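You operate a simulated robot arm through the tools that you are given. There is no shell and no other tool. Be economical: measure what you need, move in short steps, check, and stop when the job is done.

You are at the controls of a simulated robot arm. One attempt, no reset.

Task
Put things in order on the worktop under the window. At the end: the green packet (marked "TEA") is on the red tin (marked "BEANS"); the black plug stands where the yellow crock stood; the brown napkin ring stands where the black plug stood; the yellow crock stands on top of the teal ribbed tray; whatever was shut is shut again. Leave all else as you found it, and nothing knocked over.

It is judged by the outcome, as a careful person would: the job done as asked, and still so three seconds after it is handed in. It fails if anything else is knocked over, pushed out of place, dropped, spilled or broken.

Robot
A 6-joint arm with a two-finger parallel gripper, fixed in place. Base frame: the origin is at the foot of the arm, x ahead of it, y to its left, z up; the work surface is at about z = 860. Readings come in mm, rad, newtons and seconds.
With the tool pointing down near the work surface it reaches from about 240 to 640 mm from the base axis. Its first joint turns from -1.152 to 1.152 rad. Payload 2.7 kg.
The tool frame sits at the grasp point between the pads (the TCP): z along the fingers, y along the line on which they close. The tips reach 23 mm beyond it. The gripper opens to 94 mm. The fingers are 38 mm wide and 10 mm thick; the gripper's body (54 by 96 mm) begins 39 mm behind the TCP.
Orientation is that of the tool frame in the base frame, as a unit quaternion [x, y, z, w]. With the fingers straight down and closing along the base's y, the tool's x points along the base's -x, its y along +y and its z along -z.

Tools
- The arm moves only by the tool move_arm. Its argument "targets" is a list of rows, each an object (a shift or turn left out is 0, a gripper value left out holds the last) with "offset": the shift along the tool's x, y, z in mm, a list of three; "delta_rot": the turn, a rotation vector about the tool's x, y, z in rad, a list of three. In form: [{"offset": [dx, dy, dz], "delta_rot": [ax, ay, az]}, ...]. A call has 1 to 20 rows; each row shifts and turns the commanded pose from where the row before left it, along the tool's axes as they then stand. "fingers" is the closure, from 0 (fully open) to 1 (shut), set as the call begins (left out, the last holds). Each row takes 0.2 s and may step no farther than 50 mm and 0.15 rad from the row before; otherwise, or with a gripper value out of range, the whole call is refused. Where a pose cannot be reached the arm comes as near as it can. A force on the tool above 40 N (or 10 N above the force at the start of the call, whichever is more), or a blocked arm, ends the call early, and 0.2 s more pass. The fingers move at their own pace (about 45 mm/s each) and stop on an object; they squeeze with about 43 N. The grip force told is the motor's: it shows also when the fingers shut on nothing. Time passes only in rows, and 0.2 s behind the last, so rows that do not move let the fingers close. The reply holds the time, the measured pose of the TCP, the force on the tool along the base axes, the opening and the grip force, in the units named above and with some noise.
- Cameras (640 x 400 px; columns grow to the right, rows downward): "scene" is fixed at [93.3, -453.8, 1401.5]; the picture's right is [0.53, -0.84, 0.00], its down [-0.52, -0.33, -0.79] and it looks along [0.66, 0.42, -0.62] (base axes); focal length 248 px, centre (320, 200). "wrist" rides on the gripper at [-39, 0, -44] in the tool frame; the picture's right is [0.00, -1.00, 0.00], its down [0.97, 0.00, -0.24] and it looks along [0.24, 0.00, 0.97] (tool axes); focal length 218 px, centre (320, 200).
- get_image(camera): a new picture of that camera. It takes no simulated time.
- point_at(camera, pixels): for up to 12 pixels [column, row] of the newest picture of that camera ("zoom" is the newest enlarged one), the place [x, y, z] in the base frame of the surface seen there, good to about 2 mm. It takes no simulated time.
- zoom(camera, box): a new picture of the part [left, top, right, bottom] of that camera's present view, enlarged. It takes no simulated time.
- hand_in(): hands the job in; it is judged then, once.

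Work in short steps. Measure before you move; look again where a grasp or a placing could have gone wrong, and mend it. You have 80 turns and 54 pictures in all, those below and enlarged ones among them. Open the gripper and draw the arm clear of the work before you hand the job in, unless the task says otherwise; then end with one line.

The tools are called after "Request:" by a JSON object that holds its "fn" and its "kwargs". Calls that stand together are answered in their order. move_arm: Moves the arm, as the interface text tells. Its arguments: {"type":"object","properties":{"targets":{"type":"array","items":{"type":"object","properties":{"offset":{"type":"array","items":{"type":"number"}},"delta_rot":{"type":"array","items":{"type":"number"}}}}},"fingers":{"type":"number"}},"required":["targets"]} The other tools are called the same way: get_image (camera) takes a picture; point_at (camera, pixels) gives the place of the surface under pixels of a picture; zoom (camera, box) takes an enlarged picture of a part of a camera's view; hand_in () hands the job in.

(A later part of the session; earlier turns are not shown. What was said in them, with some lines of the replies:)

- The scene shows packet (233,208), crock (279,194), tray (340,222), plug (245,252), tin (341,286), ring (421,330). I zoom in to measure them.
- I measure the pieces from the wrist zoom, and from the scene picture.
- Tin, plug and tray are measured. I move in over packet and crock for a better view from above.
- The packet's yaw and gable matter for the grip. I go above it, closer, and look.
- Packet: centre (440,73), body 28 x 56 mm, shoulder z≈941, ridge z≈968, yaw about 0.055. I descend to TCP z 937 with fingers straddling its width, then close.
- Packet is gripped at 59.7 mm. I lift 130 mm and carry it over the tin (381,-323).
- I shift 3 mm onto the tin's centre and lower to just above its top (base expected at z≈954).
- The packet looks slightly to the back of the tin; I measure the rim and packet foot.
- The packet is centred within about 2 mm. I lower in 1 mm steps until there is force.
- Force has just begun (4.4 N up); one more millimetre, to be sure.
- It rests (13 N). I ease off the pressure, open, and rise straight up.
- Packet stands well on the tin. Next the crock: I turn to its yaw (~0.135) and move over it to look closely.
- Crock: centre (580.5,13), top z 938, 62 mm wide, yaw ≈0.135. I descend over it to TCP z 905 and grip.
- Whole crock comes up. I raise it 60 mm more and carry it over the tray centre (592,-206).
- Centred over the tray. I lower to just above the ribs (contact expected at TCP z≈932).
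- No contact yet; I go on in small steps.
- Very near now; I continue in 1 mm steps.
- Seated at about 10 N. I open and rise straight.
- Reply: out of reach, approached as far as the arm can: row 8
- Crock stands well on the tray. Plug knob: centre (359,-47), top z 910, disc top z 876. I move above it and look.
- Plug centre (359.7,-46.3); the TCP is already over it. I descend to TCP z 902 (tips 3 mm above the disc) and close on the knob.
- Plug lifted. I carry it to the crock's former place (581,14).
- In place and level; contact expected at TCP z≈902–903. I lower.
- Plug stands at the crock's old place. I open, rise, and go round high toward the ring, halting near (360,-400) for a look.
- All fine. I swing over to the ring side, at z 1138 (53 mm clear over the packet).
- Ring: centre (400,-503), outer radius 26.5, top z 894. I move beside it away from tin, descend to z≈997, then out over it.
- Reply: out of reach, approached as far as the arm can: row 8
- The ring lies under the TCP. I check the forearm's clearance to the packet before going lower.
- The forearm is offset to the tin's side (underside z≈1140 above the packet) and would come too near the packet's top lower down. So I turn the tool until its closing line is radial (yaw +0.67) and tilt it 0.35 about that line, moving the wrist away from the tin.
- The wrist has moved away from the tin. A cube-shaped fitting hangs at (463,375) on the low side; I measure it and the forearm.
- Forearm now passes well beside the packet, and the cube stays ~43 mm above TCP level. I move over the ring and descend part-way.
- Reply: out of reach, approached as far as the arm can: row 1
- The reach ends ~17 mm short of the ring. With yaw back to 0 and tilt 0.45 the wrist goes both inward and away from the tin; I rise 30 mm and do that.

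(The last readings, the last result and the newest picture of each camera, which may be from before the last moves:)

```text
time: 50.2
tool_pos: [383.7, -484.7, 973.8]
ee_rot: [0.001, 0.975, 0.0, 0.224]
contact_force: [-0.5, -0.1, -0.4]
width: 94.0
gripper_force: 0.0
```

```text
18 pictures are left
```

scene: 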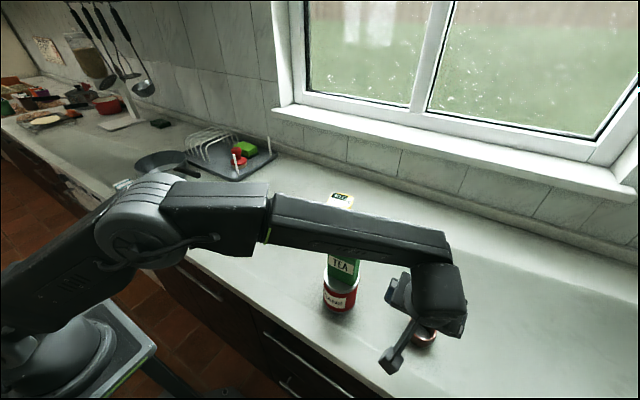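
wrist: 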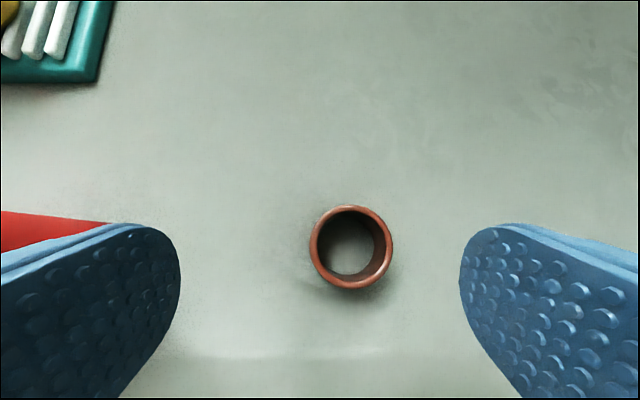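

Request:
{"fn": "point_at", "kwargs": {"camera": "scene", "pixels": [[340, 225], [340, 252], [370, 255], [400, 260], [300, 245], [430, 250], [388, 370], [395, 375]]}}

Request:
{"fn": "point_at", "kwargs": {"camera": "wrist", "pixels": [[313, 247], [391, 247], [352, 207], [352, 287], [324, 219], [380, 219], [380, 275], [324, 275]]}}

```text
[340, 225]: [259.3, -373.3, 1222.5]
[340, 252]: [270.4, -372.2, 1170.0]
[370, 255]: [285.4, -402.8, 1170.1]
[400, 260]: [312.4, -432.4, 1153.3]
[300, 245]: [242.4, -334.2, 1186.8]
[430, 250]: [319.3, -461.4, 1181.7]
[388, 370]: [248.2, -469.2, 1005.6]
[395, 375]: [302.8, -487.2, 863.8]
```

```text
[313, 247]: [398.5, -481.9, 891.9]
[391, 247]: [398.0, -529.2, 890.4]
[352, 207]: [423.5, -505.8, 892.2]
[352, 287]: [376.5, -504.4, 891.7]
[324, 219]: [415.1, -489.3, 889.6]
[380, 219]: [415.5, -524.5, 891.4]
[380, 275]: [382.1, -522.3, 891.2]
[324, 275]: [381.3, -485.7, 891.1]
```

Ring centre (399.5,-505); forearm passes ~20 mm aside of the packet and stays above it. I move over the ring and descend half.

Request:
{"fn": "move_arm", "kwargs": {"targets": [{"offset": [-14.4, -20, 7]}, {"offset": [8.7, 0, 18]}, {"offset": [8.8, 0, 18]}, {}]}}

```text
time: 51.2
tool_pos: [399.3, -505.1, 932.9]
ee_rot: [0.001, 0.975, -0.001, 0.224]
contact_force: [0.6, -0.6, 0.7]
width: 94.0
gripper_force: 0.2
```

Reached exactly. I descend the remaining 38 mm and close.

Request:
{"fn": "move_arm", "kwargs": {"targets": [{"offset": [8.7, 0, 18]}, {"offset": [5.2, 0, 10.8]}, {"offset": [2.6, 0, 5.4]}, {}]}}

Request:
{"fn": "get_image", "kwargs": {"camera": "scene"}}

Request:
{"fn": "move_arm", "kwargs": {"targets": [{}, {}, {}, {}], "fingers": 1}}

```text
time: 52.2
tool_pos: [399.5, -506.1, 894.8]
ee_rot: [0.0, 0.975, -0.001, 0.223]
contact_force: [-0.7, 0.3, -0.1]
width: 94.1
gripper_force: 0.0
```

```text
17 pictures are left
```

scene: 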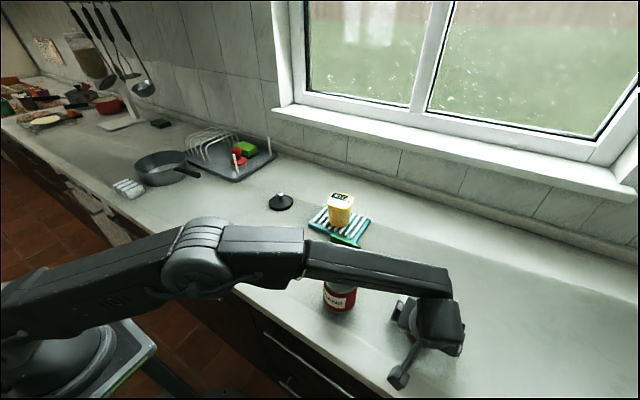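

```text
time: 53.2
tool_pos: [399.2, -504.5, 895.5]
ee_rot: [0.0, 0.975, -0.001, 0.224]
contact_force: [0.3, -0.2, 0.5]
width: 50.2
gripper_force: 42.9
```

Ring gripped (50.2 mm). I keep this tilt so the ring stays level; lift straight up 90 mm first and check.

Request:
{"fn": "move_arm", "kwargs": {"targets": [{"offset": [-4.4, 0, -9]}, {"offset": [-13.1, 0, -27]}, {"offset": [-13.1, 0, -27]}, {"offset": [-8.7, 0, -18]}, {}]}}

Request:
{"fn": "get_image", "kwargs": {"camera": "scene"}}

```text
time: 54.4
tool_pos: [399.6, -505.5, 984.8]
ee_rot: [0.0, 0.975, 0.0, 0.224]
contact_force: [0.5, 0.1, 0.4]
width: 50.2
gripper_force: 43.5
```

```text
16 pictures are left
```

scene: 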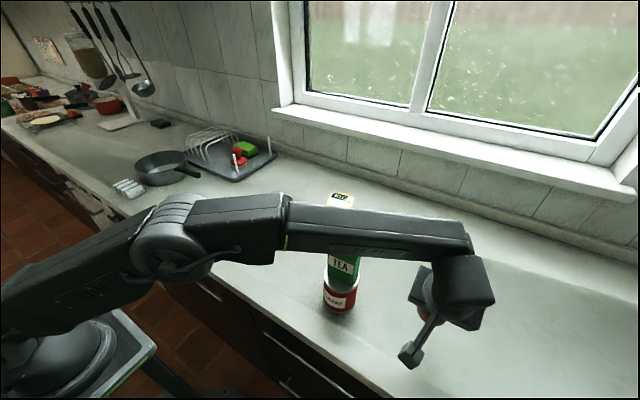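

Ring is up. I draw in toward the base and round the tin on the near side, at z≈1030.

Request:
{"fn": "move_arm", "kwargs": {"targets": [{"offset": [23, 21, -21.2]}, {"offset": [23, 21, -21.2]}, {"offset": [23, 21, -21.2]}, {"offset": [23, 21, -21.2]}, {"offset": [23, 21, -21.2]}, {"offset": [0, 33.3, 0]}, {"offset": [0, 33.3, 0]}, {"offset": [0, 33.3, 0]}, {"offset": [-12, 33.3, 5.8]}, {"offset": [-12, 33.3, 5.8]}, {"offset": [-12, 33.3, 5.8]}, {}]}}

Request:
{"fn": "get_image", "kwargs": {"camera": "scene"}}

```text
time: 57.0
tool_pos: [288.8, -200.0, 1029.3]
ee_rot: [0.0, 0.975, 0.001, 0.224]
contact_force: [0.7, -0.2, -0.2]
width: 50.2
gripper_force: 43.3
```

```text
15 pictures are left
```

scene: 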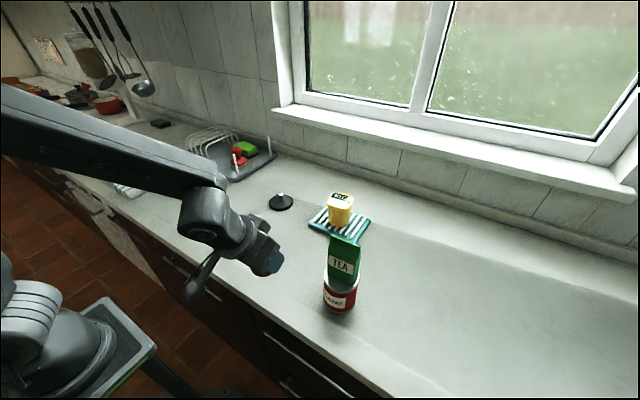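

All stands well. I carry on to the plug's former place (359.7,-46.3) and descend to about 20 mm above contact.

Request:
{"fn": "move_arm", "kwargs": {"targets": [{"offset": [-12.8, 30.7, 6.2]}, {"offset": [-12.8, 30.7, 6.2]}, {"offset": [-12.8, 30.7, 6.2]}, {"offset": [-12.8, 30.7, 6.2]}, {"offset": [-12.8, 30.7, 6.2]}, {"offset": [12.6, 0, 25.9]}, {"offset": [12.6, 0, 25.9]}, {"offset": [12.6, 0, 25.9]}, {"offset": [12.6, 0, 25.9]}, {}]}}

Request:
{"fn": "zoom", "kwargs": {"camera": "scene", "box": [180, 200, 308, 290]}}

Request:
{"fn": "get_image", "kwargs": {"camera": "wrist"}}

```text
time: 59.2
tool_pos: [360.9, -46.3, 914.1]
ee_rot: [0.0, 0.975, 0.001, 0.224]
contact_force: [0.7, -0.5, 0.4]
width: 50.3
gripper_force: 43.4
```

```text
4.44 times, centred on (244, 245) of scene
```

zoom: 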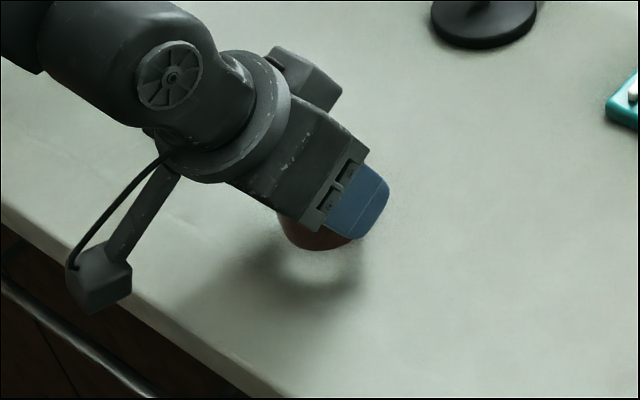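

```text
13 pictures are left
```

wrist: 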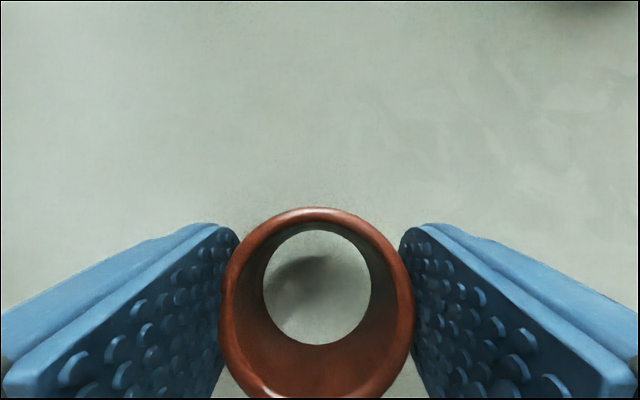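

Request:
{"fn": "point_at", "kwargs": {"camera": "wrist", "pixels": [[318, 216], [233, 300], [404, 300], [250, 250], [388, 250], [275, 385], [365, 385], [228, 340], [408, 340]]}}

```text
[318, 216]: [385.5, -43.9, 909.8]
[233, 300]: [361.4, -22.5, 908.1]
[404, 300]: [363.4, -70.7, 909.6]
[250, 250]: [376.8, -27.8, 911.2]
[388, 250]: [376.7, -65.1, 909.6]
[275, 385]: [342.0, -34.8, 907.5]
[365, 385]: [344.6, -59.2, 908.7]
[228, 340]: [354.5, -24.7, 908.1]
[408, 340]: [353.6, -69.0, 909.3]
```

Ring is level (rim z 908–910) and centred on (361,-46.5). I lower toward contact at TCP z≈895.

Request:
{"fn": "move_arm", "kwargs": {"targets": [{"offset": [4.8, 0, 8.6]}, {"offset": [2.6, 0, 5.4]}, {"offset": [0.9, 0, 1.8]}, {}]}}

Request:
{"fn": "move_arm", "kwargs": {"targets": [{"offset": [0.44, 0, 0.9]}, {}]}}

```text
time: 60.2
tool_pos: [359.6, -46.5, 897.5]
ee_rot: [0.0, 0.974, 0.0, 0.225]
contact_force: [-0.2, -0.1, -1.0]
width: 50.1
gripper_force: 42.9
```

```text
time: 60.8
tool_pos: [360.2, -47.3, 895.6]
ee_rot: [0.001, 0.975, 0.0, 0.224]
contact_force: [0.2, 0.6, -0.1]
width: 49.9
gripper_force: 42.7
```

Request:
{"fn": "move_arm", "kwargs": {"targets": [{"offset": [0.44, 0, 0.9]}, {}]}}

Request:
{"fn": "move_arm", "kwargs": {"targets": [{"offset": [0.3, 0, 0.6]}, {}]}}

```text
time: 61.4
tool_pos: [361.0, -46.6, 894.8]
ee_rot: [0.0, 0.975, 0.001, 0.223]
contact_force: [-1.2, -0.7, -0.2]
width: 50.2
gripper_force: 42.7
```

```text
time: 62.0
tool_pos: [359.6, -46.9, 894.8]
ee_rot: [0.001, 0.974, 0.0, 0.225]
contact_force: [-5.3, 1.6, 15.7]
width: 50.1
gripper_force: 42.8
```

Contact (15.7 N). I ease, open, and rise straight up, then back.

Request:
{"fn": "move_arm", "kwargs": {"targets": [{"offset": [-0.2, 0, -0.4]}, {}, {}, {}, {"offset": [-8.7, 0, -18]}, {"offset": [-17.5, 0, -36]}, {"offset": [-17.5, 0, -36]}, {"offset": [-17.5, 0, -36]}, {"delta_rot": [0, 0.15, 0]}, {"delta_rot": [0, 0.15, 0]}, {"delta_rot": [0, 0.15, 0]}, {"offset": [20, 0, -40]}, {"offset": [20, 20, -40]}, {}], "fingers": 0}}

Request:
{"fn": "get_image", "kwargs": {"camera": "scene"}}

Request:
{"fn": "get_image", "kwargs": {"camera": "wrist"}}

```text
time: 65.0
tool_pos: [319.9, -24.6, 1116.6]
ee_rot: [0.001, 1.0, 0.0, 0.001]
contact_force: [-0.4, 0.2, 0.3]
width: 93.9
gripper_force: 0.1
```

```text
12 pictures are left
```

scene: 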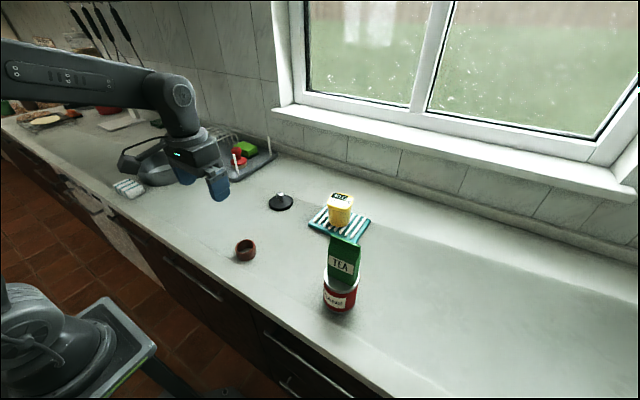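

```text
11 pictures are left
```

wrist: 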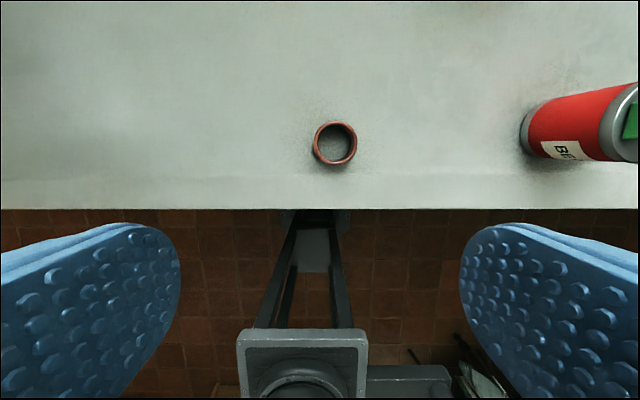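

Everything seems placed. I check the final spots with a zoom and points.

Request:
{"fn": "zoom", "kwargs": {"camera": "scene", "box": [220, 170, 396, 320]}}

Request:
{"fn": "point_at", "kwargs": {"camera": "wrist", "pixels": [[315, 145], [355, 145], [336, 124], [336, 164]]}}

Request:
{"fn": "point_at", "kwargs": {"camera": "scene", "pixels": [[280, 194], [270, 203], [291, 203], [281, 209], [327, 291], [356, 291], [309, 224], [370, 221]]}}

```text
2.67 times, centred on (308, 245) of scene
```

zoom: 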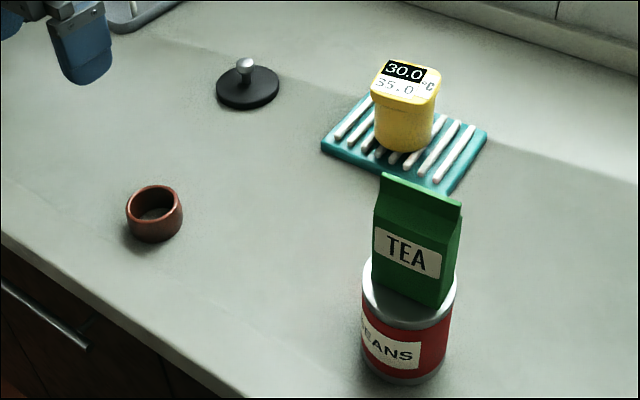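

```text
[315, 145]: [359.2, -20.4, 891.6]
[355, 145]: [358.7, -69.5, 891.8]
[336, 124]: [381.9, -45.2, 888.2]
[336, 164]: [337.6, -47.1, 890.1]
```

```text
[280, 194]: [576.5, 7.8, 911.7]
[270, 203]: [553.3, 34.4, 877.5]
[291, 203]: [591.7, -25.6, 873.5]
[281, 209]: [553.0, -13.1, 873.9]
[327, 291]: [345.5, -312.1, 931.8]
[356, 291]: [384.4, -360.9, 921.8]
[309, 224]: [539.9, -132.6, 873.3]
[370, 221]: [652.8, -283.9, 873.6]
```

The ring is centred on (359,-46), the plug on about (580,13), the crock is upright on the tray, and the packet is upright on the tin. The arm is clear and the gripper open, so I hand in.

Request:
{"fn": "hand_in", "kwargs": {}}

```text
The job is handed in.
```

The job is handed in. The tea packet is on the beans tin, the crock on the tray, the plug where the crock stood, and the ring where the plug stood; I opened nothing that was shut, and saw nothing else moved or knocked over.
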